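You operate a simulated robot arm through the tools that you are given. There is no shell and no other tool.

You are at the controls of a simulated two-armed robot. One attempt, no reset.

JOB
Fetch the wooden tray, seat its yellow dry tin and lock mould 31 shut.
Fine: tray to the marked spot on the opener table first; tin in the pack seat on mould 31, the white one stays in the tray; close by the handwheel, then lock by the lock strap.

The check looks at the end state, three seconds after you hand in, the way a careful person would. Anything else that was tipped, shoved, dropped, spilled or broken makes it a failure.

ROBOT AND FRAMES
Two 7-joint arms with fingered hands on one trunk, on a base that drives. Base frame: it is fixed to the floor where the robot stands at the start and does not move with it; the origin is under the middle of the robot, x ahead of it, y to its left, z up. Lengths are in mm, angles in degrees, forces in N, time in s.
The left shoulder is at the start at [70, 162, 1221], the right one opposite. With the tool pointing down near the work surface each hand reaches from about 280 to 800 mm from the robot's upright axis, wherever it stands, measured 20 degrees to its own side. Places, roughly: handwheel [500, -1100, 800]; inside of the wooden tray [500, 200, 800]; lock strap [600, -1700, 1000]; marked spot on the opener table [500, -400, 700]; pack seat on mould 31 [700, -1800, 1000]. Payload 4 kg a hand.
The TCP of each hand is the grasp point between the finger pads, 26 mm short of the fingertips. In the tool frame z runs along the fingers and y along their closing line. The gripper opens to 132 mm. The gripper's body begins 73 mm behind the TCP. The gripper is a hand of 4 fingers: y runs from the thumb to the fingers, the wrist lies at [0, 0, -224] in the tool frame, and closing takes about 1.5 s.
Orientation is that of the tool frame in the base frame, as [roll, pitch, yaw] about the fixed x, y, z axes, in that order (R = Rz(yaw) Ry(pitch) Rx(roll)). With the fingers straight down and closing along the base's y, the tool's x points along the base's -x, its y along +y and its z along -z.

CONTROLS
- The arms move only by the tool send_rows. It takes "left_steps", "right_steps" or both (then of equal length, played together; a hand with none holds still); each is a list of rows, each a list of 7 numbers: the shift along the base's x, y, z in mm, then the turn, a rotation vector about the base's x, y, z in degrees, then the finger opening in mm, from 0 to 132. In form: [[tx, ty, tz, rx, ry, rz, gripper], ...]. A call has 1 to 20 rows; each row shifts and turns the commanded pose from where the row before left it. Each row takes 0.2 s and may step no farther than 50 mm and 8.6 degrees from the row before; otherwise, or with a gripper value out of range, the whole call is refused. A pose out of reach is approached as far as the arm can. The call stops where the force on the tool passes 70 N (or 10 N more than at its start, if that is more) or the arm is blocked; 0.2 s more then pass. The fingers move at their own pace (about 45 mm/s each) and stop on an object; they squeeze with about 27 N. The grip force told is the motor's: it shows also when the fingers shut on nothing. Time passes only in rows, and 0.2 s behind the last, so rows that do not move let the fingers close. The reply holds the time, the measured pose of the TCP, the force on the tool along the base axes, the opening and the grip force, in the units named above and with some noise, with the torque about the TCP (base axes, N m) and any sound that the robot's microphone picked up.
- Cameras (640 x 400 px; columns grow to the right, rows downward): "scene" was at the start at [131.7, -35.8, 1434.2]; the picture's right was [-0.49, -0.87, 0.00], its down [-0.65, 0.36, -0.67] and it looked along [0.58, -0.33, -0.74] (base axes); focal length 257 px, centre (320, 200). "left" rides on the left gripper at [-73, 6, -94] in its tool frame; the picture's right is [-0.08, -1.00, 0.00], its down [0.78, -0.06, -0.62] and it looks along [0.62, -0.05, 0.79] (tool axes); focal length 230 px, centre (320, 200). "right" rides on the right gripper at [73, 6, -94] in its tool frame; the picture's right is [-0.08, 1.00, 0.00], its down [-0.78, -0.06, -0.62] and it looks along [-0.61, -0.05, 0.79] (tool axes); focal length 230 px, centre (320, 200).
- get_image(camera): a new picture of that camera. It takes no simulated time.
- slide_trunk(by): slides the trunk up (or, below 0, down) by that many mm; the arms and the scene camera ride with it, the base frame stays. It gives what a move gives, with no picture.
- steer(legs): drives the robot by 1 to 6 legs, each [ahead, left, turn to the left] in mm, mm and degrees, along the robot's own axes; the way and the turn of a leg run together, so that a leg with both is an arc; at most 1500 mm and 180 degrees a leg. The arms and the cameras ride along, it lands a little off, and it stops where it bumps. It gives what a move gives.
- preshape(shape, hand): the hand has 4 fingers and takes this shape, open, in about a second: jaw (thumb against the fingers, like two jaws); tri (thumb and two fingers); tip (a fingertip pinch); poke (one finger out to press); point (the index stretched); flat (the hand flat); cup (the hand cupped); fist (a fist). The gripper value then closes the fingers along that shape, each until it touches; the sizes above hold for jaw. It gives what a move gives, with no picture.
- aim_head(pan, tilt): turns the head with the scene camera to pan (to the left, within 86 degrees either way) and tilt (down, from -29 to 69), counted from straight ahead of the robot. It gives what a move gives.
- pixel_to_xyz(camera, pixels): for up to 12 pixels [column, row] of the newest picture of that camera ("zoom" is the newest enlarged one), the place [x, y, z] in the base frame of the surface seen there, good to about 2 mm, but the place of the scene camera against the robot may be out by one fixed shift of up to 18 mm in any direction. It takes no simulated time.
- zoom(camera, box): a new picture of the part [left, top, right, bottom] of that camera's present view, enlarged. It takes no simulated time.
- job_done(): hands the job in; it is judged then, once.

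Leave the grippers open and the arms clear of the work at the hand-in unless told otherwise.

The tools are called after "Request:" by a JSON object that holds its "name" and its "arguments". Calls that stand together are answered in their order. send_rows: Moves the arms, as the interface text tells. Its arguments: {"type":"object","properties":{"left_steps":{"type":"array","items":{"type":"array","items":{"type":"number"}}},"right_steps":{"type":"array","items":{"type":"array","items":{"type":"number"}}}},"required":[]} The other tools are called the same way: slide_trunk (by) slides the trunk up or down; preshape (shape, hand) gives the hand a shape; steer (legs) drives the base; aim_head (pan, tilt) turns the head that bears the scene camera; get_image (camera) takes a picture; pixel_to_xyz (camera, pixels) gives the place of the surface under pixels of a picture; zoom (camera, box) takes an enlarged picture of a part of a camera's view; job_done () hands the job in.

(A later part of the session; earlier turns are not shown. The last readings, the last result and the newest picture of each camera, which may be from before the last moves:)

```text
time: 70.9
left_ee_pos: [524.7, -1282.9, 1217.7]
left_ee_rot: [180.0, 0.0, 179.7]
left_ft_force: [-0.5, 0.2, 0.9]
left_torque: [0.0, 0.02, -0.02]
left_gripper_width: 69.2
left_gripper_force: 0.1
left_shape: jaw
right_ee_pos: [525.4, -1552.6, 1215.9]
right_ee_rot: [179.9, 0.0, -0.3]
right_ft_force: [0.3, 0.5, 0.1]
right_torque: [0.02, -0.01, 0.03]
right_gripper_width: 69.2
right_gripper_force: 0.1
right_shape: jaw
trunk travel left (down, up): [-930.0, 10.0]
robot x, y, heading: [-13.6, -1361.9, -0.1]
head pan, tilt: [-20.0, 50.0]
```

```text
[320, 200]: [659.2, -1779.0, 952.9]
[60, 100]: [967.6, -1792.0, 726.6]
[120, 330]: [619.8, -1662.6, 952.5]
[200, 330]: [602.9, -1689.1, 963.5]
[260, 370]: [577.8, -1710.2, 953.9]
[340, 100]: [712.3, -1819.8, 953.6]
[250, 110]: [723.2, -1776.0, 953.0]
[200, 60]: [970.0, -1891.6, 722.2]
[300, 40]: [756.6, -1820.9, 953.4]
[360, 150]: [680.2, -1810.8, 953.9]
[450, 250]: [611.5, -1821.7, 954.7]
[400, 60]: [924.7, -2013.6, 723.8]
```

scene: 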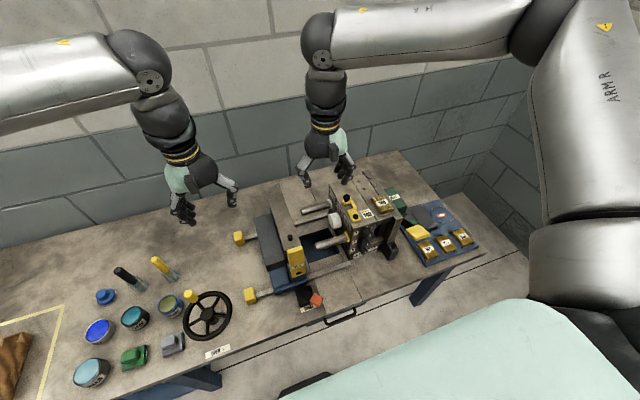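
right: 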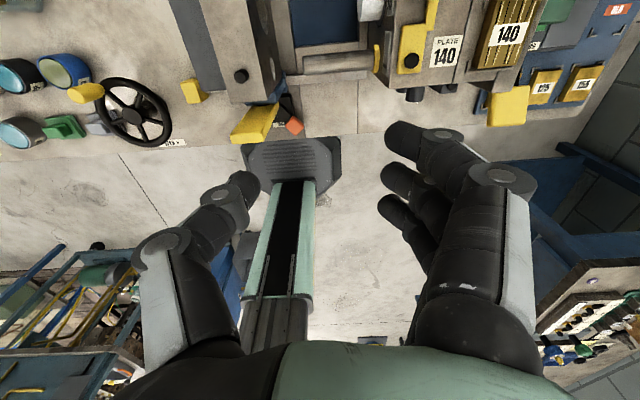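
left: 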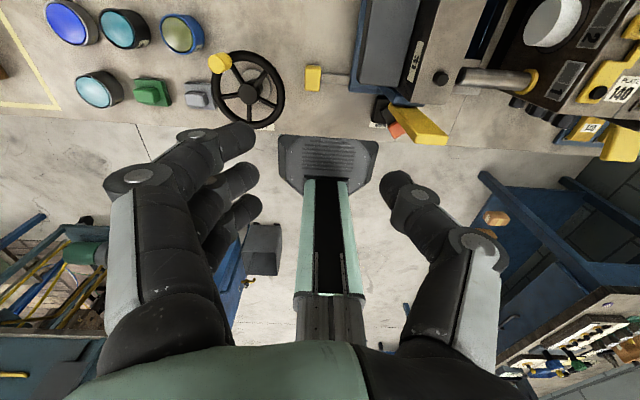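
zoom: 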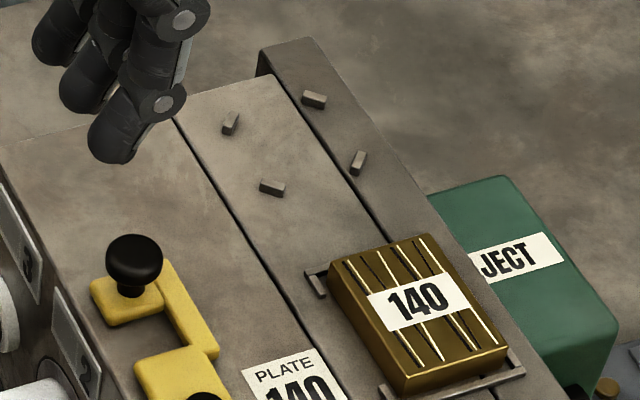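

The four pegs frame a small seat near [703, −1794, 953] — matching the stated pack seat. I'll measure each peg, the strap's knobs and the stud on half 31, then test how far the right hand can reach ahead up here in free air.

Request:
{"name": "pixel_to_xyz", "arguments": {"camera": "zoom", "pixels": [[230, 120], [314, 98], [357, 160], [271, 187], [293, 143], [135, 245], [180, 310], [205, 395], [440, 300], [160, 340]]}}

Request:
{"name": "send_rows", "arguments": {"right_steps": [[25, -17, 0, 0, 0, 0, 70], [25, -17, 0, 0, 0, 0, 70], [25, -17, 0, 0, 0, 0, 70], [25, -17, 0, 0, 0, 0, 70], [25, -16, 0, 0, 0, 0, 70], [25, -16, 0, 0, 0, 0, 70]]}}

```text
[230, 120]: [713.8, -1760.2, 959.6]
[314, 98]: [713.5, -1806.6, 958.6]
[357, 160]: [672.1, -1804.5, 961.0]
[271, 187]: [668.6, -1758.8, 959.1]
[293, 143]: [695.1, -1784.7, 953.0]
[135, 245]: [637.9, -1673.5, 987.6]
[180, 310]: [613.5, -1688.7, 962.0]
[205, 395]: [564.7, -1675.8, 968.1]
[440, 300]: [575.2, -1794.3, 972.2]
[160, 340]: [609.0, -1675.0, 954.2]
```

```text
time: 72.3
left_ee_pos: [525.4, -1284.4, 1218.2]
left_ee_rot: [180.0, -0.1, 179.9]
left_ft_force: [-0.1, 0.1, -1.2]
left_torque: [0.01, -0.02, 0.0]
left_gripper_width: 69.1
left_gripper_force: 0.1
left_shape: jaw
right_ee_pos: [617.0, -1683.2, 1223.5]
right_ee_rot: [180.0, -0.1, -0.3]
right_ft_force: [0.8, -1.1, -0.1]
right_torque: [0.0, 0.01, 0.02]
right_gripper_width: 69.4
right_gripper_force: 0.1
right_shape: jaw
right hand out of reach, approached as far as the arm can: row 2, 3, 4, 5, 6
trunk travel left (down, up): [-930.0, 10.0]
robot x, y, heading: [-17.5, -1362.4, -0.3]
head pan, tilt: [-20.0, 50.0]
```

The right arm stalls at about 634 mm ahead. I'll test the left arm's forward reach in the same way.

Request:
{"name": "send_rows", "arguments": {"left_steps": [[30, 5, 0, 0, 0, 0, 70], [30, 5, 0, 0, 0, 0, 70], [30, 5, 0, 0, 0, 0, 70], [30, 5, 0, 0, 0, 0, 70], [30, 5, 0, 0, 0, 0, 70], [20, 5, 0, 0, 0, 0, 70]]}}

Request:
{"name": "aim_head", "arguments": {"pan": 25, "tilt": 20}}

Request:
{"name": "get_image", "arguments": {"camera": "scene"}}

Request:
{"name": "aim_head", "arguments": {"pan": -35, "tilt": 20}}

Request:
{"name": "get_image", "arguments": {"camera": "scene"}}

```text
time: 73.7
left_ee_pos: [695.5, -1255.1, 1215.3]
left_ee_rot: [-180.0, 0.0, 179.5]
left_ft_force: [-0.2, -0.8, 0.4]
left_torque: [0.03, -0.02, 0.03]
left_gripper_width: 69.2
left_gripper_force: 0.1
left_shape: jaw
right_ee_pos: [616.9, -1683.4, 1223.6]
right_ee_rot: [180.0, -0.1, -0.3]
right_ft_force: [0.3, 0.0, 0.1]
right_torque: [0.02, 0.02, 0.03]
right_gripper_width: 69.1
right_gripper_force: 0.1
right_shape: jaw
trunk travel left (down, up): [-930.0, 10.0]
robot x, y, heading: [-15.3, -1359.5, -0.1]
head pan, tilt: [-20.0, 50.0]
```

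```text
time: 74.8
left_ee_pos: [696.5, -1253.1, 1215.1]
left_ee_rot: [180.0, 0.1, 179.9]
left_ft_force: [0.2, 0.7, -0.2]
left_torque: [-0.01, 0.02, -0.03]
left_gripper_width: 69.0
left_gripper_force: 0.1
left_shape: jaw
right_ee_pos: [616.2, -1681.6, 1223.2]
right_ee_rot: [180.0, -0.1, -0.3]
right_ft_force: [0.6, -1.1, 0.5]
right_torque: [0.04, 0.0, 0.01]
right_gripper_width: 69.1
right_gripper_force: 0.0
right_shape: jaw
trunk travel left (down, up): [-930.0, 10.0]
robot x, y, heading: [-12.1, -1360.0, -0.4]
head pan, tilt: [25.0, 20.0]
```

```text
taken
```

scene: 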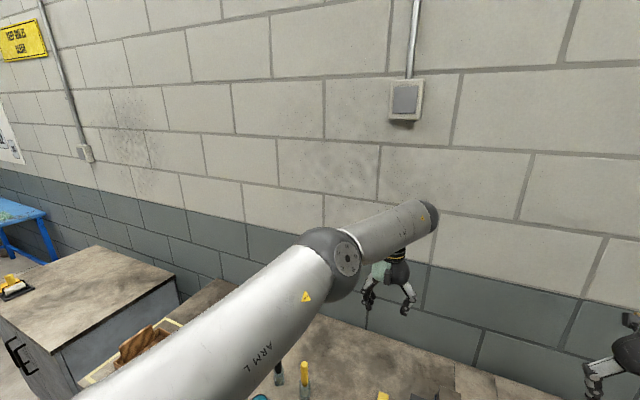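

```text
time: 76.1
left_ee_pos: [694.7, -1252.4, 1215.2]
left_ee_rot: [-179.9, -0.1, 179.9]
left_ft_force: [0.2, -0.5, -0.6]
left_torque: [0.01, -0.01, 0.02]
left_gripper_width: 69.2
left_gripper_force: 0.1
left_shape: jaw
right_ee_pos: [615.7, -1682.8, 1222.8]
right_ee_rot: [179.9, -0.1, -0.3]
right_ft_force: [-0.5, -0.1, 0.4]
right_torque: [0.01, -0.03, -0.03]
right_gripper_width: 69.2
right_gripper_force: 0.1
right_shape: jaw
trunk travel left (down, up): [-930.0, 10.0]
robot x, y, heading: [-13.7, -1358.1, -0.1]
head pan, tilt: [-35.0, 20.0]
```

```text
taken
```

scene: 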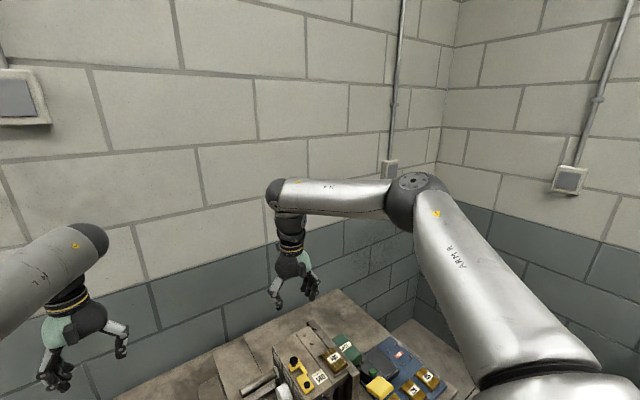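

The left arm reaches 710 mm ahead without trouble, so I'll use the left hand for the fine work, turning the robot right when at the machine. I'll measure the side wall and pull the right hand back to a compact pose.

Request:
{"name": "pixel_to_xyz", "arguments": {"camera": "scene", "pixels": [[500, 120], [600, 250], [350, 60], [440, 290], [388, 390], [475, 390]]}}

Request:
{"name": "send_rows", "arguments": {"right_steps": [[-30, 20, 0, 0, 0, 0, 70], [-30, 20, 0, 0, 0, 0, 70], [-30, 20, 0, 0, 0, 0, 70], [-30, 10, 0, 0, 0, 0, 70], [-20, 0, 0, 0, 0, 0, 70]], "left_steps": [[-30, 0, 0, 0, 0, 0, 70], [-30, 0, 0, 0, 0, 0, 70], [-30, 0, 0, 0, 0, 0, 70], [-30, 0, 0, 0, 0, 0, 70], [-20, 0, 0, 0, 0, 0, 70]]}}

Request:
{"name": "aim_head", "arguments": {"pan": -20, "tilt": 60}}

Request:
{"name": "get_image", "arguments": {"camera": "scene"}}

```text
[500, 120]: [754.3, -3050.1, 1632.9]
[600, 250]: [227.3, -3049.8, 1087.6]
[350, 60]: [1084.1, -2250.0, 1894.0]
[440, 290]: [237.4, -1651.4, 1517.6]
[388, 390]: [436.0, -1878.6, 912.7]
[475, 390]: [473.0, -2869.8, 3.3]
```

```text
time: 77.3
left_ee_pos: [554.1, -1252.9, 1220.6]
left_ee_rot: [180.0, 0.0, 179.9]
left_ft_force: [-0.3, 1.0, -0.2]
left_torque: [-0.04, -0.03, -0.02]
left_gripper_width: 69.0
left_gripper_force: 0.2
left_shape: jaw
right_ee_pos: [476.0, -1608.4, 1224.5]
right_ee_rot: [179.8, 0.0, -0.3]
right_ft_force: [0.1, -0.2, -0.1]
right_torque: [-0.01, 0.0, 0.02]
right_gripper_width: 69.2
right_gripper_force: 0.0
right_shape: jaw
trunk travel left (down, up): [-930.0, 10.0]
robot x, y, heading: [-12.8, -1362.2, -0.0]
head pan, tilt: [-35.0, 20.0]
```

```text
time: 78.4
left_ee_pos: [556.4, -1252.9, 1218.0]
left_ee_rot: [-179.9, 0.0, 179.7]
left_ft_force: [1.2, -0.8, -0.5]
left_torque: [-0.01, -0.02, 0.0]
left_gripper_width: 69.1
left_gripper_force: 0.0
left_shape: jaw
right_ee_pos: [479.3, -1610.4, 1223.4]
right_ee_rot: [179.9, 0.1, -0.3]
right_ft_force: [-0.5, -0.2, -0.3]
right_torque: [0.02, -0.04, -0.01]
right_gripper_width: 69.4
right_gripper_force: 0.0
right_shape: jaw
trunk travel left (down, up): [-930.0, 10.0]
robot x, y, heading: [-15.7, -1362.4, -0.3]
head pan, tilt: [-20.0, 60.0]
```

```text
taken
```

scene: 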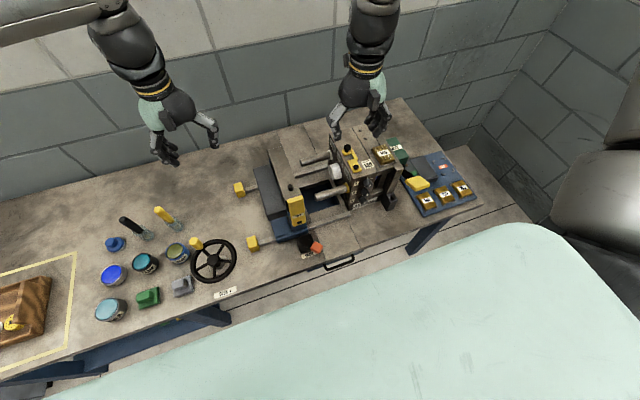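

The side wall is at y≈−3050, so I can simply drive along to y≈−1850 with the robot straight. I'll check the floor on the right first.

Request:
{"name": "aim_head", "arguments": {"pan": -86, "tilt": 45}}

Request:
{"name": "get_image", "arguments": {"camera": "scene"}}

Request:
{"name": "pixel_to_xyz", "arguments": {"camera": "scene", "pixels": [[200, 200], [320, 100], [150, 150], [250, 60], [600, 50], [560, 120]]}}

```text
time: 79.8
left_ee_pos: [556.5, -1253.5, 1219.7]
left_ee_rot: [180.0, 0.0, 179.8]
left_ft_force: [0.4, -0.4, -0.2]
left_torque: [0.0, 0.01, -0.03]
left_gripper_width: 69.4
left_gripper_force: 0.1
left_shape: jaw
right_ee_pos: [479.0, -1610.7, 1223.3]
right_ee_rot: [179.8, 0.1, -0.3]
right_ft_force: [-0.4, -0.1, -0.8]
right_torque: [-0.03, 0.01, 0.01]
right_gripper_width: 69.2
right_gripper_force: 0.0
right_shape: jaw
trunk travel left (down, up): [-930.0, 10.0]
robot x, y, heading: [-17.4, -1358.8, -0.4]
head pan, tilt: [-85.9, 45.0]
```

```text
taken
```

scene: 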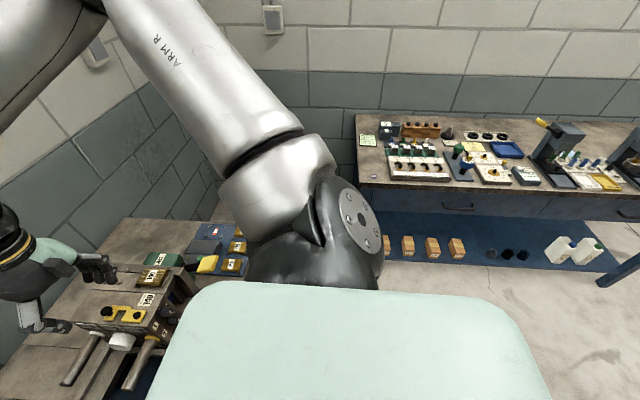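

```text
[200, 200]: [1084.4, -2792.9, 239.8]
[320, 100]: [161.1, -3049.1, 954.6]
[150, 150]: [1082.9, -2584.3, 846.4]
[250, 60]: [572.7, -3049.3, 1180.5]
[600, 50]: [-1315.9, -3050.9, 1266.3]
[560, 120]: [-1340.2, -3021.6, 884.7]
```

Request:
{"name": "pixel_to_xyz", "arguments": {"camera": "scene", "pixels": [[365, 186], [500, 190], [360, 110], [400, 262], [600, 265], [245, 240]]}}

```text
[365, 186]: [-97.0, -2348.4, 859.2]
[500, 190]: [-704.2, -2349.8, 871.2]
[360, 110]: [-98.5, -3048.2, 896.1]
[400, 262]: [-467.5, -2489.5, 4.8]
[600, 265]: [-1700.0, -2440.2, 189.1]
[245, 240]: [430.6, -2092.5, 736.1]
```

The end bench begins at y≈−2350, so there's room. Now back to the tray for the yellow tin: drive 805 mm left.

Request:
{"name": "steer", "arguments": {"legs": [[0, 805, 0]]}}

Request:
{"name": "aim_head", "arguments": {"pan": 0, "tilt": 55}}

Request:
{"name": "get_image", "arguments": {"camera": "scene"}}

Request:
{"name": "get_image", "arguments": {"camera": "left"}}

```text
time: 84.0
left_ee_pos: [548.7, -448.2, 1219.1]
left_ee_rot: [179.9, 0.1, -179.2]
left_ft_force: [0.4, 0.3, 0.0]
left_torque: [0.02, 0.0, 0.0]
left_gripper_width: 69.2
left_gripper_force: 0.1
left_shape: jaw
right_ee_pos: [478.6, -805.8, 1222.6]
right_ee_rot: [179.9, 0.1, 0.9]
right_ft_force: [-0.4, -0.4, -0.6]
right_torque: [0.06, -0.01, 0.0]
right_gripper_width: 69.2
right_gripper_force: 0.0
right_shape: jaw
trunk travel left (down, up): [-930.0, 10.0]
robot x, y, heading: [-19.8, -561.2, 0.8]
head pan, tilt: [-85.9, 45.0]
```

```text
time: 85.7
left_ee_pos: [549.7, -445.1, 1219.0]
left_ee_rot: [-180.0, 0.0, -179.3]
left_ft_force: [0.0, 0.3, 0.3]
left_torque: [-0.02, 0.02, 0.0]
left_gripper_width: 69.4
left_gripper_force: 0.0
left_shape: jaw
right_ee_pos: [479.4, -803.9, 1223.9]
right_ee_rot: [179.8, 0.2, 0.8]
right_ft_force: [-0.3, 0.5, 0.3]
right_torque: [0.01, 0.01, 0.04]
right_gripper_width: 69.2
right_gripper_force: 0.0
right_shape: jaw
trunk travel left (down, up): [-930.0, 10.0]
robot x, y, heading: [-17.6, -563.8, 0.9]
head pan, tilt: [0.0, 55.0]
```

```text
taken
```

scene: 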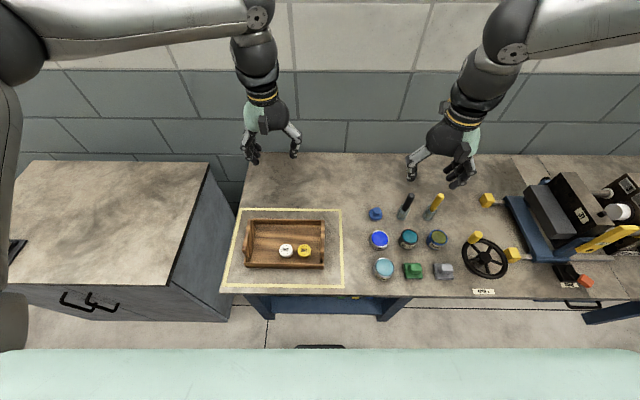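

```text
taken
```

left: 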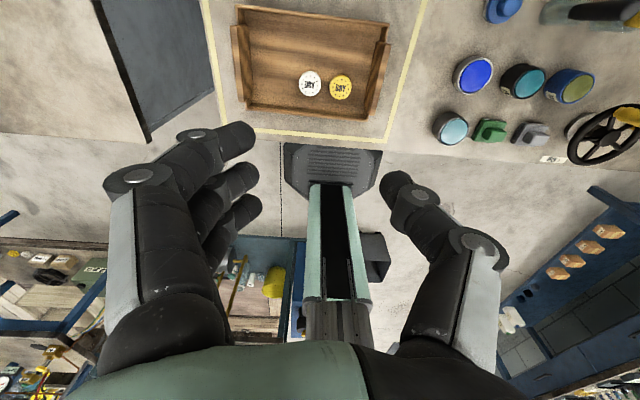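

I see the tins at (310,84) white and (341,88) yellow in the left picture. I'll measure them, then turn the left hand −90° so its fingers will close along x, clear of the white tin.

Request:
{"name": "pixel_to_xyz", "arguments": {"camera": "left", "pixels": [[341, 88], [310, 84], [325, 60], [375, 80], [240, 80], [380, 115], [330, 110]]}}

Request:
{"name": "send_rows", "arguments": {"left_steps": [[0, 0, 0, 0, 0, -8.5, 70], [0, 0, 0, 0, 0, -8.5, 70], [0, 0, 0, 0, 0, -8.5, 70], [0, 0, 0, 0, 0, -8.5, 70], [0, 0, 0, 0, 0, -8.5, 70], [0, 0, 0, 0, 0, -8.5, 70], [0, 0, 0, 0, 0, -8.5, 70], [0, 0, 0, 0, 0, -8.5, 70], [0, 0, 0, 0, 0, -8.5, 70], [0, 0, 0, 0, 0, -8.5, 70], [0, 0, 0, 0, 0, -5.8, 70], [0, 0, 0, 0, 0, 0, 70]]}}

Request:
{"name": "get_image", "arguments": {"camera": "left"}}

```text
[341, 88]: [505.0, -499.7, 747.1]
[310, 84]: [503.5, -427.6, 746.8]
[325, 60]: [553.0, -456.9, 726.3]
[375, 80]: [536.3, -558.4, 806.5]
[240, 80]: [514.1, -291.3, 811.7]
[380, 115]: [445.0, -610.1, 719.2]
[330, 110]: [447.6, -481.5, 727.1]
```

```text
time: 88.2
left_ee_pos: [504.0, -497.0, 1219.4]
left_ee_rot: [179.9, -0.1, 90.3]
left_ft_force: [0.0, 0.2, -0.7]
left_torque: [0.0, 0.01, 0.02]
left_gripper_width: 69.1
left_gripper_force: 0.0
left_shape: jaw
left hand out of reach, approached as far as the arm can: row 10, 11
right_ee_pos: [479.1, -804.0, 1223.6]
right_ee_rot: [179.8, 0.0, 0.8]
right_ft_force: [0.2, -0.8, -0.5]
right_torque: [-0.04, 0.02, 0.0]
right_gripper_width: 69.1
right_gripper_force: 0.0
right_shape: jaw
trunk travel left (down, up): [-930.0, 10.0]
robot x, y, heading: [-18.4, -563.2, 0.9]
head pan, tilt: [0.0, 55.0]
```

```text
taken
```

left: 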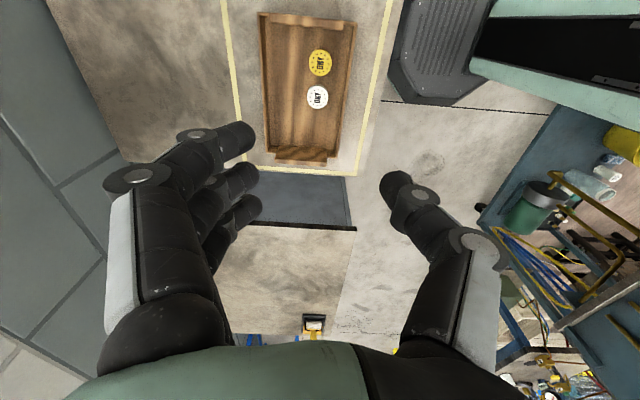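

At yaw 90 the left wrist is at its limit. I'll turn it the other way: +180° to yaw −90.

Request:
{"name": "send_rows", "arguments": {"left_steps": [[3, 4, 0, 0, 0, 8.5, 70], [3, 4, 0, 0, 0, 8.5, 70], [3, 4, 0, 0, 0, 8.5, 70], [3, 4, 0, 0, 0, 8.5, 70], [3, 4, 0, 0, 0, 8.5, 70], [3, 4, 0, 0, 0, 8.5, 70], [3, 4, 0, 0, 0, 8.5, 70], [3, 4, 0, 0, 0, 8.5, 70], [3, 4, 0, 0, 0, 8.5, 70], [3, 4, 0, 0, 0, 8.5, 70], [0, 0, 0, 0, 0, 8.5, 70], [0, 0, 0, 0, 0, 8.5, 70], [0, 0, 0, 0, 0, 8.5, 70], [0, 0, 0, 0, 0, 8.5, 70], [0, 0, 0, 0, 0, 8.5, 70], [0, 0, 0, 0, 0, 8.5, 70], [0, 0, 0, 0, 0, 8.5, 70], [0, 0, 0, 0, 0, 8.5, 70]]}}

Request:
{"name": "send_rows", "arguments": {"left_steps": [[0, 0, 0, 0, 0, 8.5, 70], [0, 0, 0, 0, 0, 8.5, 70], [0, 0, 0, 0, 0, 8.5, 70], [0, 0, 0, 0, 0, 1, 70], [0, 0, 0, 0, 0, 0, 70]]}}

Request:
{"name": "get_image", "arguments": {"camera": "left"}}

```text
time: 92.0
left_ee_pos: [534.6, -457.2, 1219.8]
left_ee_rot: [-180.0, 0.0, -116.8]
left_ft_force: [0.9, -0.4, -0.6]
left_torque: [0.0, 0.02, -0.01]
left_gripper_width: 69.3
left_gripper_force: 0.0
left_shape: jaw
right_ee_pos: [479.0, -804.3, 1223.0]
right_ee_rot: [179.9, 0.2, 0.8]
right_ft_force: [-0.1, 0.6, -0.6]
right_torque: [-0.03, -0.04, 0.04]
right_gripper_width: 69.2
right_gripper_force: 0.1
right_shape: jaw
trunk travel left (down, up): [-930.0, 10.0]
robot x, y, heading: [-17.7, -564.3, 1.0]
head pan, tilt: [0.0, 55.0]
```

```text
time: 93.2
left_ee_pos: [533.2, -457.4, 1220.2]
left_ee_rot: [180.0, 0.0, -90.4]
left_ft_force: [0.8, 0.4, -0.3]
left_torque: [0.01, -0.02, 0.0]
left_gripper_width: 69.4
left_gripper_force: 0.0
left_shape: jaw
right_ee_pos: [478.4, -803.8, 1223.5]
right_ee_rot: [179.8, 0.1, 0.9]
right_ft_force: [0.7, 0.3, 0.9]
right_torque: [0.0, -0.02, -0.04]
right_gripper_width: 69.3
right_gripper_force: 0.1
right_shape: jaw
trunk travel left (down, up): [-930.0, 10.0]
robot x, y, heading: [-16.6, -562.8, 1.1]
head pan, tilt: [0.0, 55.0]
```

```text
taken
```

left: 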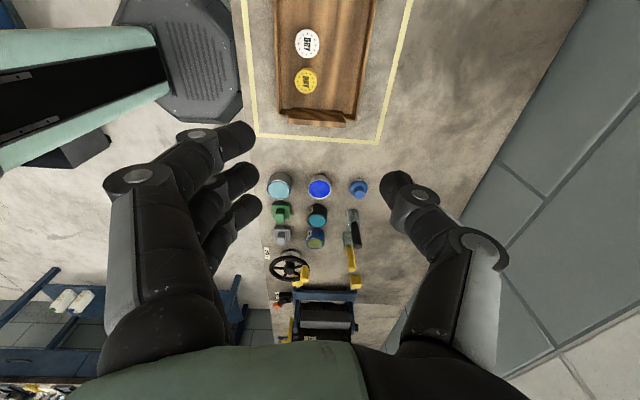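

Yaw −90 works freely. I'll measure the heights of the things under the right hand (brush handles etc.) before lowering the trunk.

Request:
{"name": "pixel_to_xyz", "arguments": {"camera": "scene", "pixels": [[408, 196], [440, 197], [375, 212], [379, 240], [409, 238], [437, 240], [383, 268], [475, 236], [488, 258], [486, 200], [570, 200], [625, 230]]}}

```text
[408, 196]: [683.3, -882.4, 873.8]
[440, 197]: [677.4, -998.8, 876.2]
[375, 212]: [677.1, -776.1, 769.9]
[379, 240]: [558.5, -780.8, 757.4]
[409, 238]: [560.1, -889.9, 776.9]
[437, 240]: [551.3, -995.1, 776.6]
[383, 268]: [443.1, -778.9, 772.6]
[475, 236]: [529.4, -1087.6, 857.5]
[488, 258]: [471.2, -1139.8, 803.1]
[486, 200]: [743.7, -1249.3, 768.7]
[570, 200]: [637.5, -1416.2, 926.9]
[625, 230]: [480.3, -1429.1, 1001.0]
```

Everything under the right hand is below z 780 (brush handles stand apart at x≈680). I'll move the left hand over the yellow tin, lower the arm 120 mm and the trunk 200 mm.

Request:
{"name": "send_rows", "arguments": {"left_steps": [[-14, -21, 0, 0, 0, 0, 70], [-14, -21, 0, 0, 0, 0, 70], [0, 0, -30, 0, 0, 0, 70], [0, 0, -30, 0, 0, 0, 70], [0, 0, -30, 0, 0, 0, 70], [0, 0, -30, 0, 0, 0, 70], [0, 0, 0, 0, 0, 0, 70]]}}

Request:
{"name": "slide_trunk", "arguments": {"by": -210}}

Request:
{"name": "get_image", "arguments": {"camera": "left"}}

Request:
{"name": "get_image", "arguments": {"camera": "scene"}}

```text
time: 94.8
left_ee_pos: [508.5, -497.3, 1098.2]
left_ee_rot: [180.0, -0.2, -90.5]
left_ft_force: [0.1, -0.4, 0.4]
left_torque: [0.0, 0.0, -0.01]
left_gripper_width: 69.4
left_gripper_force: 0.1
left_shape: jaw
right_ee_pos: [478.7, -804.3, 1223.1]
right_ee_rot: [179.8, 0.0, 0.7]
right_ft_force: [0.5, 0.1, 0.2]
right_torque: [-0.01, 0.03, -0.02]
right_gripper_width: 69.1
right_gripper_force: 0.1
right_shape: jaw
trunk travel left (down, up): [-930.0, 10.0]
robot x, y, heading: [-23.6, -565.8, 0.9]
head pan, tilt: [0.0, 55.0]
```

```text
time: 97.1
left_ee_pos: [506.2, -497.9, 889.8]
left_ee_rot: [-179.9, 0.0, -90.6]
left_ft_force: [0.4, 0.2, -0.2]
left_torque: [0.04, 0.0, 0.01]
left_gripper_width: 69.3
left_gripper_force: 0.1
left_shape: jaw
right_ee_pos: [478.0, -804.7, 1014.5]
right_ee_rot: [179.8, 0.2, 0.8]
right_ft_force: [0.4, -0.3, -0.5]
right_torque: [0.01, 0.0, 0.02]
right_gripper_width: 69.3
right_gripper_force: 0.0
right_shape: jaw
trunk travel left (down, up): [-720.0, 220.0]
robot x, y, heading: [-17.0, -563.5, 1.0]
head pan, tilt: [0.0, 55.0]
```

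```text
taken
```

left: 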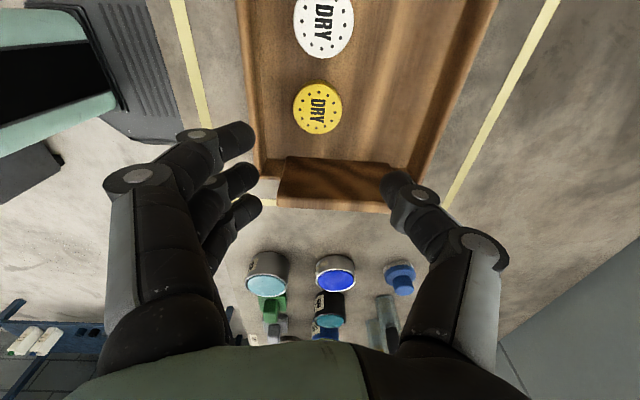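

```text
taken
```

scene: 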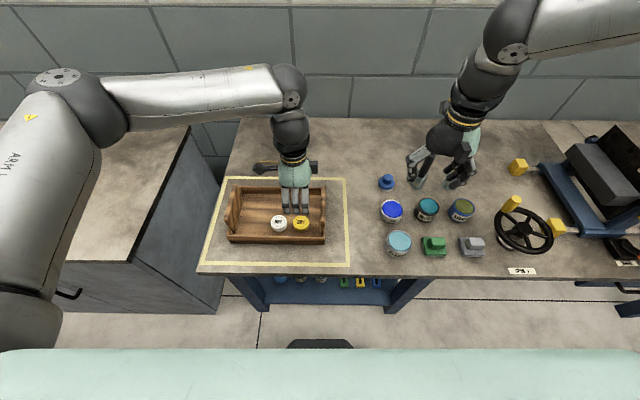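

The yellow tin is at (318,107) in the left view. I'll measure its centre and edges.

Request:
{"name": "pixel_to_xyz", "arguments": {"camera": "left", "pixels": [[318, 104], [296, 104], [340, 104], [318, 82], [318, 125], [323, 25], [360, 110], [254, 110], [330, 50]]}}

Request:
{"name": "zoom", "arguments": {"camera": "left", "box": [230, 0, 410, 200]}}

```text
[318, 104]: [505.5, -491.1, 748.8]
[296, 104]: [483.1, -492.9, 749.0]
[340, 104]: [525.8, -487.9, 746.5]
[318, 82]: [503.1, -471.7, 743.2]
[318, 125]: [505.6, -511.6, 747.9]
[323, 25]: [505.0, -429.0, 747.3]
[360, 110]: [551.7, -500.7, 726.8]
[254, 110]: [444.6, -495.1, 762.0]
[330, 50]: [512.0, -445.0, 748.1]
```

```text
2.00 times, centred on (320, 100) of left
```

zoom: 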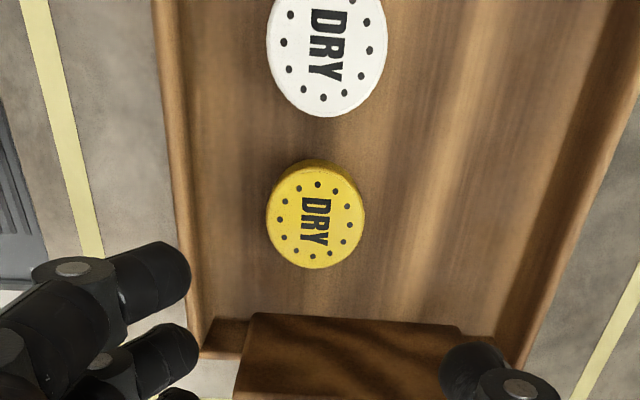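

Tin centre is about [505, −494], top z 748, floor z 726.5, radius ≈22. I'll align, set opening to 62, and lower by trunk in two stages so the fingertips stop about 9 mm above the tray floor.

Request:
{"name": "send_rows", "arguments": {"left_steps": [[-1, 4, 0, 0, 0, 0, 62], [0, 0, 0, 0, 0, 0, 62]]}}

Request:
{"name": "slide_trunk", "arguments": {"by": -95}}

Request:
{"name": "get_image", "arguments": {"camera": "left"}}

Request:
{"name": "zoom", "arguments": {"camera": "scene", "box": [210, 130, 350, 250]}}

```text
time: 97.7
left_ee_pos: [506.9, -495.1, 888.2]
left_ee_rot: [-180.0, 0.0, -90.5]
left_ft_force: [0.7, -0.3, -0.4]
left_torque: [0.01, 0.02, 0.02]
left_gripper_width: 62.9
left_gripper_force: 0.0
left_shape: jaw
right_ee_pos: [477.9, -804.6, 1013.1]
right_ee_rot: [179.9, 0.2, 0.9]
right_ft_force: [0.7, -0.1, 0.2]
right_torque: [0.0, 0.0, -0.02]
right_gripper_width: 69.3
right_gripper_force: 0.0
right_shape: jaw
trunk travel left (down, up): [-720.0, 220.0]
robot x, y, heading: [-17.4, -564.5, 0.8]
head pan, tilt: [0.0, 55.0]
```

```text
time: 99.0
left_ee_pos: [506.0, -495.1, 794.2]
left_ee_rot: [179.9, 0.0, -90.5]
left_ft_force: [0.5, 0.3, 0.0]
left_torque: [0.01, 0.01, 0.01]
left_gripper_width: 62.9
left_gripper_force: 0.1
left_shape: jaw
right_ee_pos: [478.8, -804.3, 918.9]
right_ee_rot: [179.8, 0.2, 0.8]
right_ft_force: [-0.1, 0.8, 0.6]
right_torque: [-0.05, 0.02, 0.04]
right_gripper_width: 69.4
right_gripper_force: 0.0
right_shape: jaw
trunk travel left (down, up): [-625.0, 315.0]
robot x, y, heading: [-16.8, -566.4, 0.9]
head pan, tilt: [0.0, 55.0]
```

```text
taken
```

left: 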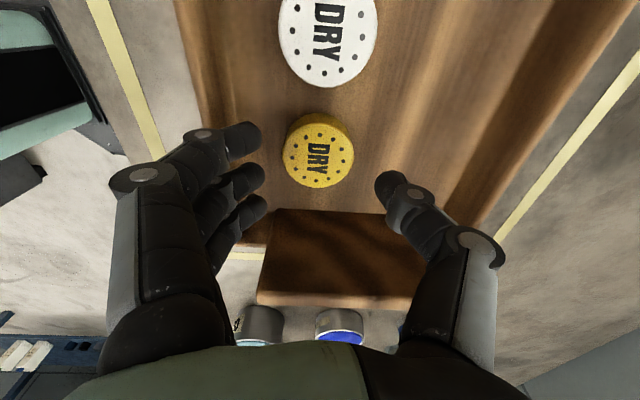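

```text
3.33 times, centred on (280, 190) of scene
```

zoom: 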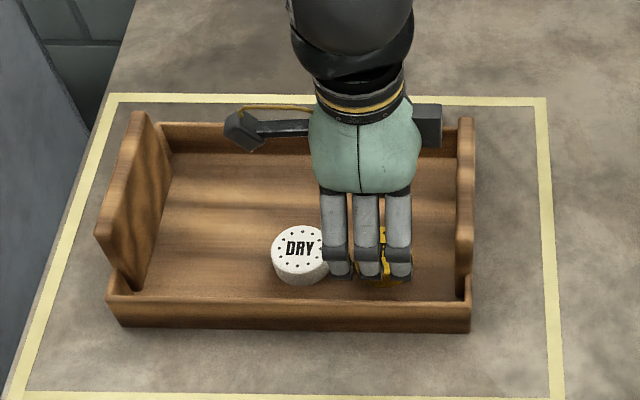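

The tin sits at (318,155), matching the expected projection. I'll lower 33 mm more.

Request:
{"name": "slide_trunk", "arguments": {"by": -33}}

Request:
{"name": "get_image", "arguments": {"camera": "left"}}

```text
time: 99.8
left_ee_pos: [506.4, -494.8, 761.1]
left_ee_rot: [-179.9, 0.0, -90.5]
left_ft_force: [1.4, 0.0, 0.3]
left_torque: [0.03, 0.02, 0.03]
left_gripper_width: 62.1
left_gripper_force: 0.0
left_shape: jaw
right_ee_pos: [478.6, -804.1, 886.2]
right_ee_rot: [179.8, 0.1, 0.7]
right_ft_force: [-1.0, 0.8, -0.4]
right_torque: [0.03, -0.02, 0.01]
right_gripper_width: 69.0
right_gripper_force: 0.0
right_shape: jaw
trunk travel left (down, up): [-592.0, 348.0]
robot x, y, heading: [-17.8, -563.3, 0.8]
head pan, tilt: [0.0, 55.0]
```

```text
taken
```

left: 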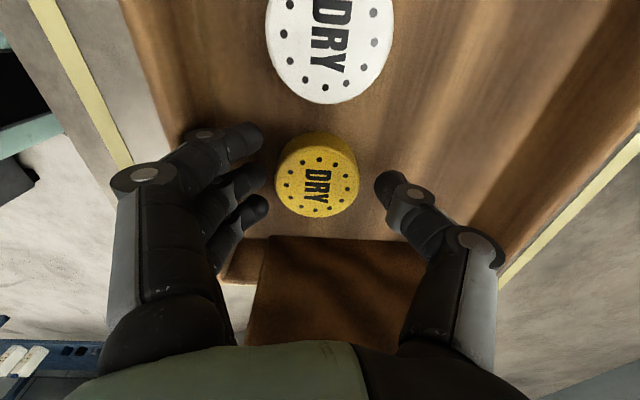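

The tin lies between the fingers and thumb. I'll close the left hand.

Request:
{"name": "send_rows", "arguments": {"left_steps": [[0, 0, 0, 0, 0, 0, 0], [0, 0, 0, 0, 0, 0, 0], [0, 0, 0, 0, 0, 0, 0], [0, 0, 0, 0, 0, 0, 0], [0, 0, 0, 0, 0, 0, 0], [0, 0, 0, 0, 0, 0, 0], [0, 0, 0, 0, 0, 0, 0]]}}

Request:
{"name": "get_image", "arguments": {"camera": "left"}}

```text
time: 101.4
left_ee_pos: [506.8, -494.5, 760.1]
left_ee_rot: [-180.0, 0.0, -90.3]
left_ft_force: [0.3, 0.0, -0.1]
left_torque: [-0.01, 0.0, -0.02]
left_gripper_width: 34.6
left_gripper_force: 26.9
left_shape: jaw
right_ee_pos: [478.7, -803.9, 886.0]
right_ee_rot: [179.7, 0.1, 0.8]
right_ft_force: [0.1, 0.6, 0.4]
right_torque: [0.01, 0.02, -0.01]
right_gripper_width: 69.0
right_gripper_force: 0.1
right_shape: jaw
trunk travel left (down, up): [-592.0, 348.0]
robot x, y, heading: [-20.5, -561.6, 0.9]
head pan, tilt: [0.0, 55.0]
```

```text
taken
```

left: 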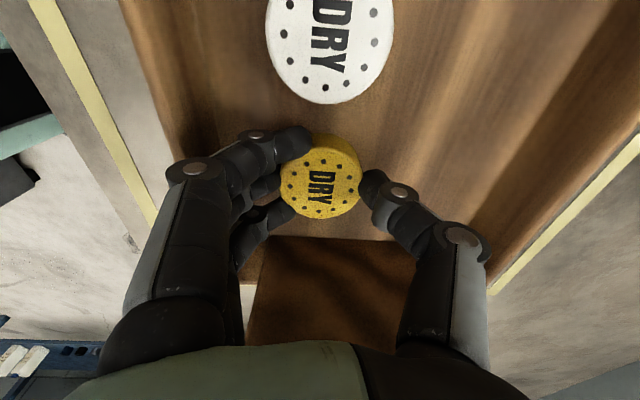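

Gripped at 34.6 with 27 N. I'll lift 40 mm by trunk and check.

Request:
{"name": "slide_trunk", "arguments": {"by": 40}}

Request:
{"name": "get_image", "arguments": {"camera": "left"}}

Request:
{"name": "zoom", "arguments": {"camera": "scene", "box": [210, 130, 350, 250]}}

```text
time: 102.2
left_ee_pos: [506.6, -494.1, 801.1]
left_ee_rot: [179.9, -0.1, -90.4]
left_ft_force: [0.3, -0.3, -0.3]
left_torque: [0.0, -0.02, -0.01]
left_gripper_width: 35.1
left_gripper_force: 26.7
left_shape: jaw
right_ee_pos: [479.1, -804.8, 926.0]
right_ee_rot: [179.8, 0.0, 0.8]
right_ft_force: [-0.5, 0.1, 0.3]
right_torque: [-0.01, 0.01, 0.02]
right_gripper_width: 69.0
right_gripper_force: 0.1
right_shape: jaw
trunk travel left (down, up): [-632.0, 308.0]
robot x, y, heading: [-19.7, -563.7, 0.7]
head pan, tilt: [0.0, 55.0]
```

```text
taken
```

left: 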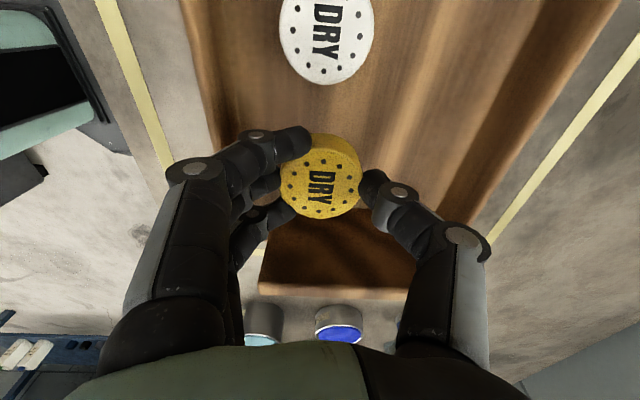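

```text
3.33 times, centred on (280, 190) of scene
```

zoom: 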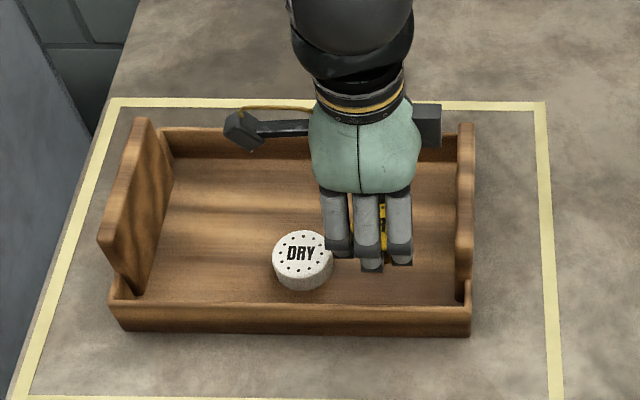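

The tin is held and level; the white tin stays. I'll raise the arm 100 and the trunk 250 and then drive right 1255 mm to the machine.

Request:
{"name": "send_rows", "arguments": {"left_steps": [[0, 0, 25, 0, 0, 0, 0], [0, 0, 25, 0, 0, 0, 0], [0, 0, 25, 0, 0, 0, 0], [0, 0, 25, 0, 0, 0, 0], [0, 0, 0, 0, 0, 0, 0]]}}

Request:
{"name": "slide_trunk", "arguments": {"by": 260}}

Request:
{"name": "steer", "arguments": {"legs": [[0, -630, -0.4], [0, -625, -0.4]]}}

Request:
{"name": "aim_head", "arguments": {"pan": 5, "tilt": 52}}

Request:
{"name": "get_image", "arguments": {"camera": "scene"}}

Request:
{"name": "get_image", "arguments": {"camera": "left"}}

```text
time: 103.4
left_ee_pos: [508.0, -494.5, 898.0]
left_ee_rot: [179.9, 0.0, -90.4]
left_ft_force: [-0.3, -0.5, 0.3]
left_torque: [0.0, -0.01, -0.02]
left_gripper_width: 34.7
left_gripper_force: 27.0
left_shape: jaw
right_ee_pos: [479.4, -803.8, 925.6]
right_ee_rot: [179.8, 0.2, 0.7]
right_ft_force: [-0.3, -0.6, 0.5]
right_torque: [0.04, 0.03, 0.01]
right_gripper_width: 69.6
right_gripper_force: 0.2
right_shape: jaw
trunk travel left (down, up): [-632.0, 308.0]
robot x, y, heading: [-20.5, -565.1, 0.9]
head pan, tilt: [0.0, 55.0]
```

```text
time: 106.1
left_ee_pos: [507.5, -494.1, 1157.5]
left_ee_rot: [-180.0, 0.0, -90.5]
left_ft_force: [0.1, -0.2, -1.3]
left_torque: [-0.01, -0.02, 0.03]
left_gripper_width: 34.7
left_gripper_force: 27.0
left_shape: jaw
right_ee_pos: [478.9, -805.2, 1186.9]
right_ee_rot: [179.8, 0.0, 0.7]
right_ft_force: [0.0, -1.1, -0.1]
right_torque: [0.01, -0.02, 0.0]
right_gripper_width: 69.4
right_gripper_force: 0.0
right_shape: jaw
trunk travel left (down, up): [-892.0, 48.0]
robot x, y, heading: [-17.2, -561.1, 0.9]
head pan, tilt: [0.0, 55.0]
```

```text
time: 112.6
left_ee_pos: [507.1, -1744.0, 1158.5]
left_ee_rot: [180.0, -0.1, -92.1]
left_ft_force: [0.0, 1.2, -0.4]
left_torque: [-0.05, -0.04, -0.01]
left_gripper_width: 34.7
left_gripper_force: 26.6
left_shape: jaw
right_ee_pos: [470.5, -2054.8, 1185.6]
right_ee_rot: [179.8, 0.1, -0.9]
right_ft_force: [0.4, 0.3, 0.7]
right_torque: [0.02, 0.0, 0.03]
right_gripper_width: 68.8
right_gripper_force: 0.1
right_shape: jaw
trunk travel left (down, up): [-892.0, 48.0]
robot x, y, heading: [-22.4, -1800.5, -1.0]
head pan, tilt: [0.0, 55.0]
```

```text
time: 113.3
left_ee_pos: [507.2, -1745.3, 1158.1]
left_ee_rot: [-180.0, 0.0, -92.0]
left_ft_force: [-0.3, 0.0, -0.4]
left_torque: [0.02, -0.03, -0.03]
left_gripper_width: 34.7
left_gripper_force: 26.8
left_shape: jaw
right_ee_pos: [469.4, -2054.9, 1186.5]
right_ee_rot: [179.8, 0.2, -0.9]
right_ft_force: [-0.1, -1.0, -1.0]
right_torque: [-0.02, 0.0, -0.02]
right_gripper_width: 69.1
right_gripper_force: 0.2
right_shape: jaw
trunk travel left (down, up): [-892.0, 48.0]
robot x, y, heading: [-22.3, -1799.5, -0.8]
head pan, tilt: [5.0, 52.0]
```

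```text
taken
```

scene: 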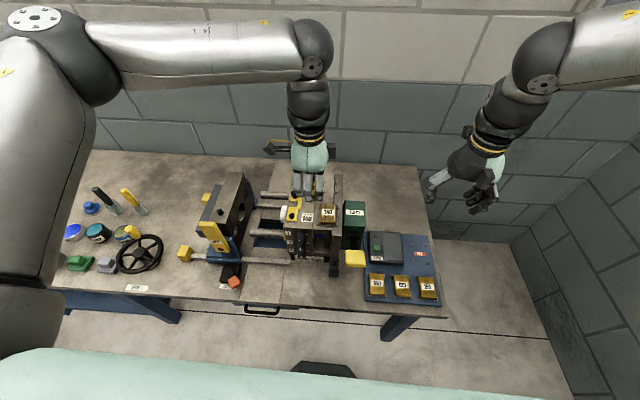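

```text
taken
```

left: 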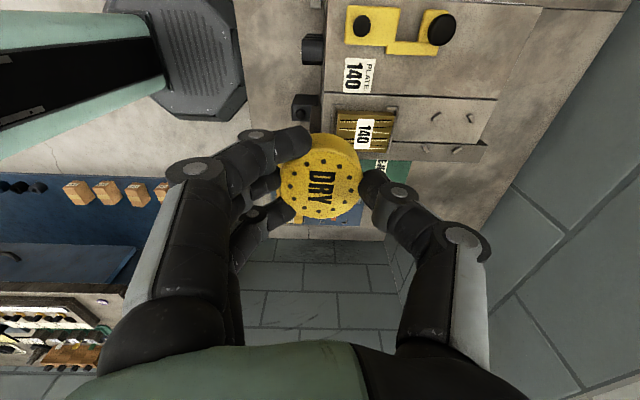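

The left camera sees the strap at (400,30) and the seat's four pegs around (452,133). I'll zoom and measure them with this camera.

Request:
{"name": "zoom", "arguments": {"camera": "left", "box": [330, 0, 530, 180]}}

Request:
{"name": "pixel_to_xyz", "arguments": {"camera": "left", "pixels": [[437, 117], [475, 118], [467, 148], [430, 150], [452, 133], [362, 24], [441, 28], [420, 15], [365, 130], [400, 48], [455, 125], [450, 140]]}}

```text
2.22 times, centred on (430, 90) of left
```

zoom: 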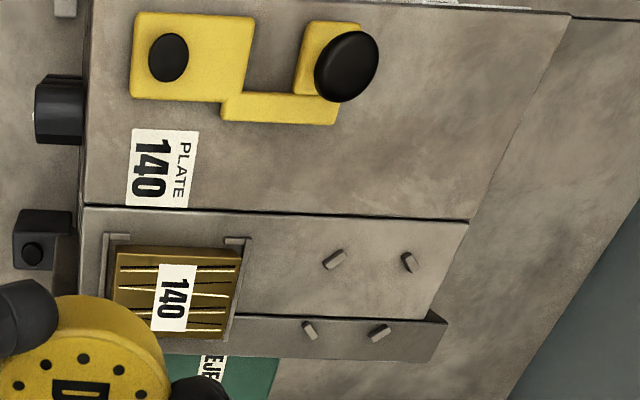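

```text
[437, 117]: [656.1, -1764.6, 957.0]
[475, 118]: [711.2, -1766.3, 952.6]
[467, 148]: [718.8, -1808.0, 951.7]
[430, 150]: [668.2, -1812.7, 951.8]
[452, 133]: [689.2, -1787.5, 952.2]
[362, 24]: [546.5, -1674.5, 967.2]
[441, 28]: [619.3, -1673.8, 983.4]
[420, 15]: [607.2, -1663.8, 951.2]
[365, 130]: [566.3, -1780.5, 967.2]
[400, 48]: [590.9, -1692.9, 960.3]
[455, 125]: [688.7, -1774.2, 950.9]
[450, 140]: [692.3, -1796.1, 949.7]
```

Request:
{"name": "pixel_to_xyz", "arguments": {"camera": "zoom", "pixels": [[333, 257], [409, 260], [380, 331], [310, 328], [358, 294], [333, 272], [409, 275], [358, 265], [358, 330], [168, 58], [347, 66], [440, 270]]}}

Request:
{"name": "pixel_to_xyz", "arguments": {"camera": "scene", "pixels": [[294, 202], [326, 216], [245, 182], [296, 212]]}}

```text
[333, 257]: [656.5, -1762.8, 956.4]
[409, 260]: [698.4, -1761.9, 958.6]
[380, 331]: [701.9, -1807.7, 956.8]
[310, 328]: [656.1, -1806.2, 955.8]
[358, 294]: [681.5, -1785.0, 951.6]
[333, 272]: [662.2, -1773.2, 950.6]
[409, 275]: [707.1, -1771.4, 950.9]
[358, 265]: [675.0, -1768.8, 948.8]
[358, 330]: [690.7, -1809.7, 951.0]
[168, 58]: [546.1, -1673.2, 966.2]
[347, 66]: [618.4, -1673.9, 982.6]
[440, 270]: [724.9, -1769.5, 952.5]
```

```text
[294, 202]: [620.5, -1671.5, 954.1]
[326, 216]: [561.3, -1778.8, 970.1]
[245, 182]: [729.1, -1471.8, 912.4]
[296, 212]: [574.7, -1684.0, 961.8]
```

Seat centre ≈ [678, −1785], surface z≈951, pegs ≈6–7 mm tall. I'll move the tin toward it at this height, stopping 40 mm short to re-measure from a closer view.

Request:
{"name": "send_rows", "arguments": {"left_steps": [[34, 0, 0, 0, 0, 0, 0], [34, 0, 0, 0, 0, 0, 0], [34, 0, 0, 0, 0, 0, 0], [34, 0, 0, 0, 0, 0, 0], [34, 0, 0, 0, 0, 0, 0], [0, 0, 0, 0, 0, 0, 0]]}}

Request:
{"name": "get_image", "arguments": {"camera": "left"}}

Request:
{"name": "get_image", "arguments": {"camera": "scene"}}

```text
time: 114.7
left_ee_pos: [676.5, -1745.8, 1160.1]
left_ee_rot: [180.0, -0.1, -92.2]
left_ft_force: [1.0, -0.4, -0.8]
left_torque: [0.0, 0.01, -0.01]
left_gripper_width: 34.4
left_gripper_force: 26.8
left_shape: jaw
right_ee_pos: [469.5, -2053.9, 1186.3]
right_ee_rot: [179.9, 0.1, -0.9]
right_ft_force: [0.6, -0.1, 0.2]
right_torque: [-0.01, 0.02, 0.01]
right_gripper_width: 69.4
right_gripper_force: 0.0
right_shape: jaw
trunk travel left (down, up): [-892.0, 48.0]
robot x, y, heading: [-21.3, -1795.8, -0.8]
head pan, tilt: [5.0, 52.0]
```

```text
taken
```

left: 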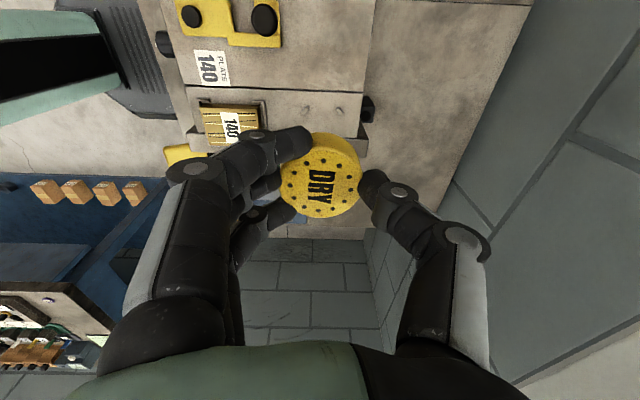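

```text
taken
```

scene: 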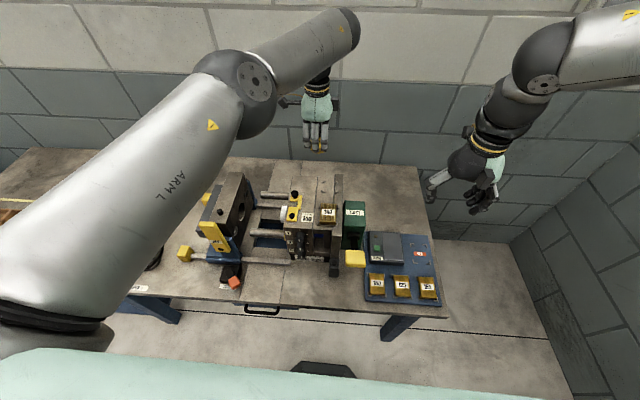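

Pegs 1 and 2 show at (307,112) and (338,112). I'll measure them from here and also lower the hand 90 mm (still y −1746, clear of the strap knob at y −1674) for a closer view.

Request:
{"name": "zoom", "arguments": {"camera": "left", "box": [270, 80, 390, 160]}}

Request:
{"name": "send_rows", "arguments": {"left_steps": [[0, 20, -30, 0, 0, 0, 0], [0, 0, -30, 0, 0, 0, 0], [0, 0, -30, 0, 0, 0, 0], [0, 0, 0, 0, 0, 0, 0]]}}

Request:
{"name": "get_image", "arguments": {"camera": "left"}}

```text
5.00 times, centred on (330, 120) of left
```

zoom: 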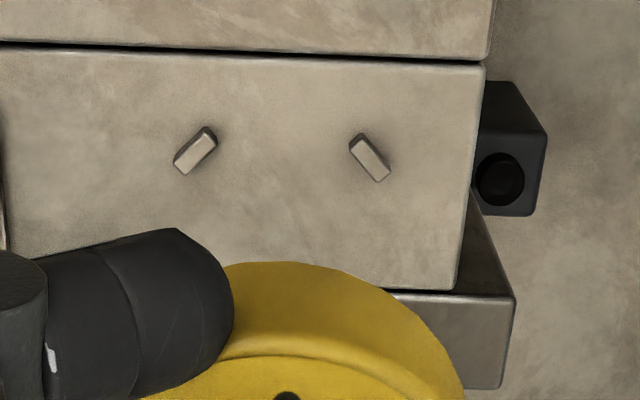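

```text
time: 115.7
left_ee_pos: [676.7, -1727.2, 1070.0]
left_ee_rot: [180.0, 0.0, -92.1]
left_ft_force: [-0.5, -0.1, -0.1]
left_torque: [0.02, 0.03, 0.0]
left_gripper_width: 34.2
left_gripper_force: 27.1
left_shape: jaw
right_ee_pos: [469.9, -2053.4, 1185.2]
right_ee_rot: [179.9, 0.1, -0.9]
right_ft_force: [-0.3, 0.3, -0.9]
right_torque: [0.01, 0.01, -0.02]
right_gripper_width: 69.4
right_gripper_force: 0.1
right_shape: jaw
trunk travel left (down, up): [-892.0, 48.0]
robot x, y, heading: [-21.9, -1800.8, -0.6]
head pan, tilt: [5.0, 52.0]
```

```text
taken
```

left: 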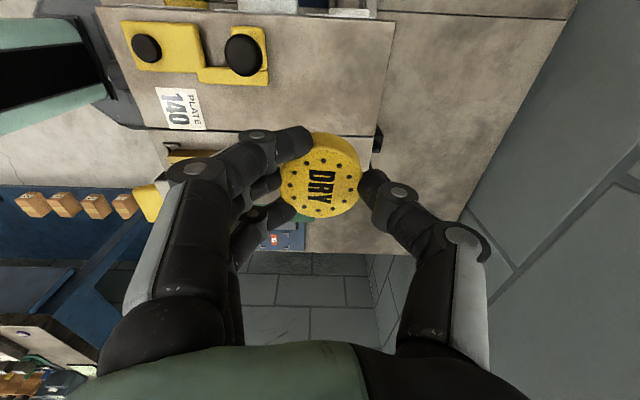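

From the earlier picture I computed the seat centre relative to the hand, ≈[679.5, −1785.5], and the held tin's centre is within 2 mm of the TCP. I'll move over it at z 1070, then lower by trunk.

Request:
{"name": "send_rows", "arguments": {"left_steps": [[1, -20, 0, 0, 0, 0, 0], [1, -20, 0, 0, 0, 0, 0], [1, -20, 0, 0, 0, 0, 0], [0, 0, 0, 0, 0, 0, 0], [0, 0, 0, 0, 0, 0, 0]]}}

Request:
{"name": "slide_trunk", "arguments": {"by": -60}}

Request:
{"name": "get_image", "arguments": {"camera": "left"}}

Request:
{"name": "zoom", "arguments": {"camera": "scene", "box": [260, 110, 380, 230]}}

```text
time: 116.9
left_ee_pos: [671.8, -1788.8, 1067.7]
left_ee_rot: [-180.0, -0.2, -92.1]
left_ft_force: [0.2, 0.0, -0.7]
left_torque: [0.01, 0.02, -0.03]
left_gripper_width: 34.4
left_gripper_force: 27.0
left_shape: jaw
left hand out of reach, approached as far as the arm can: row 3
right_ee_pos: [470.3, -2054.4, 1185.0]
right_ee_rot: [179.8, 0.1, -0.9]
right_ft_force: [0.6, 0.3, -0.6]
right_torque: [0.03, 0.0, 0.01]
right_gripper_width: 69.0
right_gripper_force: 0.0
right_shape: jaw
trunk travel left (down, up): [-892.0, 48.0]
robot x, y, heading: [-16.4, -1803.2, -0.8]
head pan, tilt: [5.0, 52.0]
```

```text
time: 117.9
left_ee_pos: [671.3, -1788.1, 1008.1]
left_ee_rot: [-180.0, -0.1, -92.1]
left_ft_force: [0.3, -0.2, -0.6]
left_torque: [0.05, -0.01, 0.0]
left_gripper_width: 34.5
left_gripper_force: 26.6
left_shape: jaw
right_ee_pos: [469.8, -2055.8, 1125.7]
right_ee_rot: [179.8, 0.1, -0.9]
right_ft_force: [0.8, 0.0, -0.5]
right_torque: [0.01, 0.0, -0.02]
right_gripper_width: 69.3
right_gripper_force: 0.1
right_shape: jaw
trunk travel left (down, up): [-832.0, 108.0]
robot x, y, heading: [-22.0, -1797.6, -1.0]
head pan, tilt: [5.0, 52.0]
```

```text
taken
```

left: 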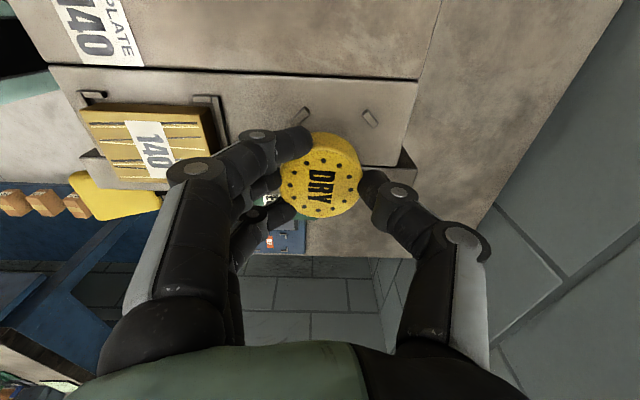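

```text
3.33 times, centred on (320, 170) of scene
```

zoom: 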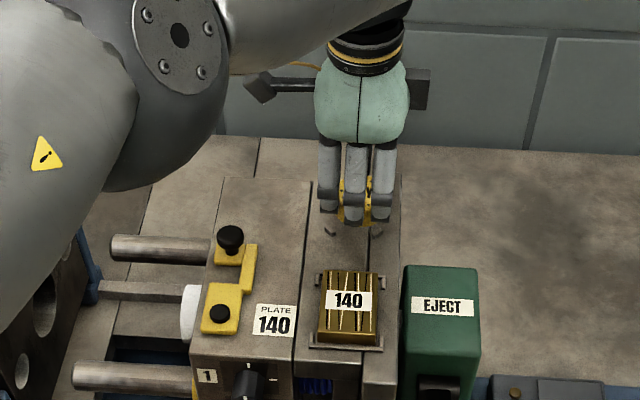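

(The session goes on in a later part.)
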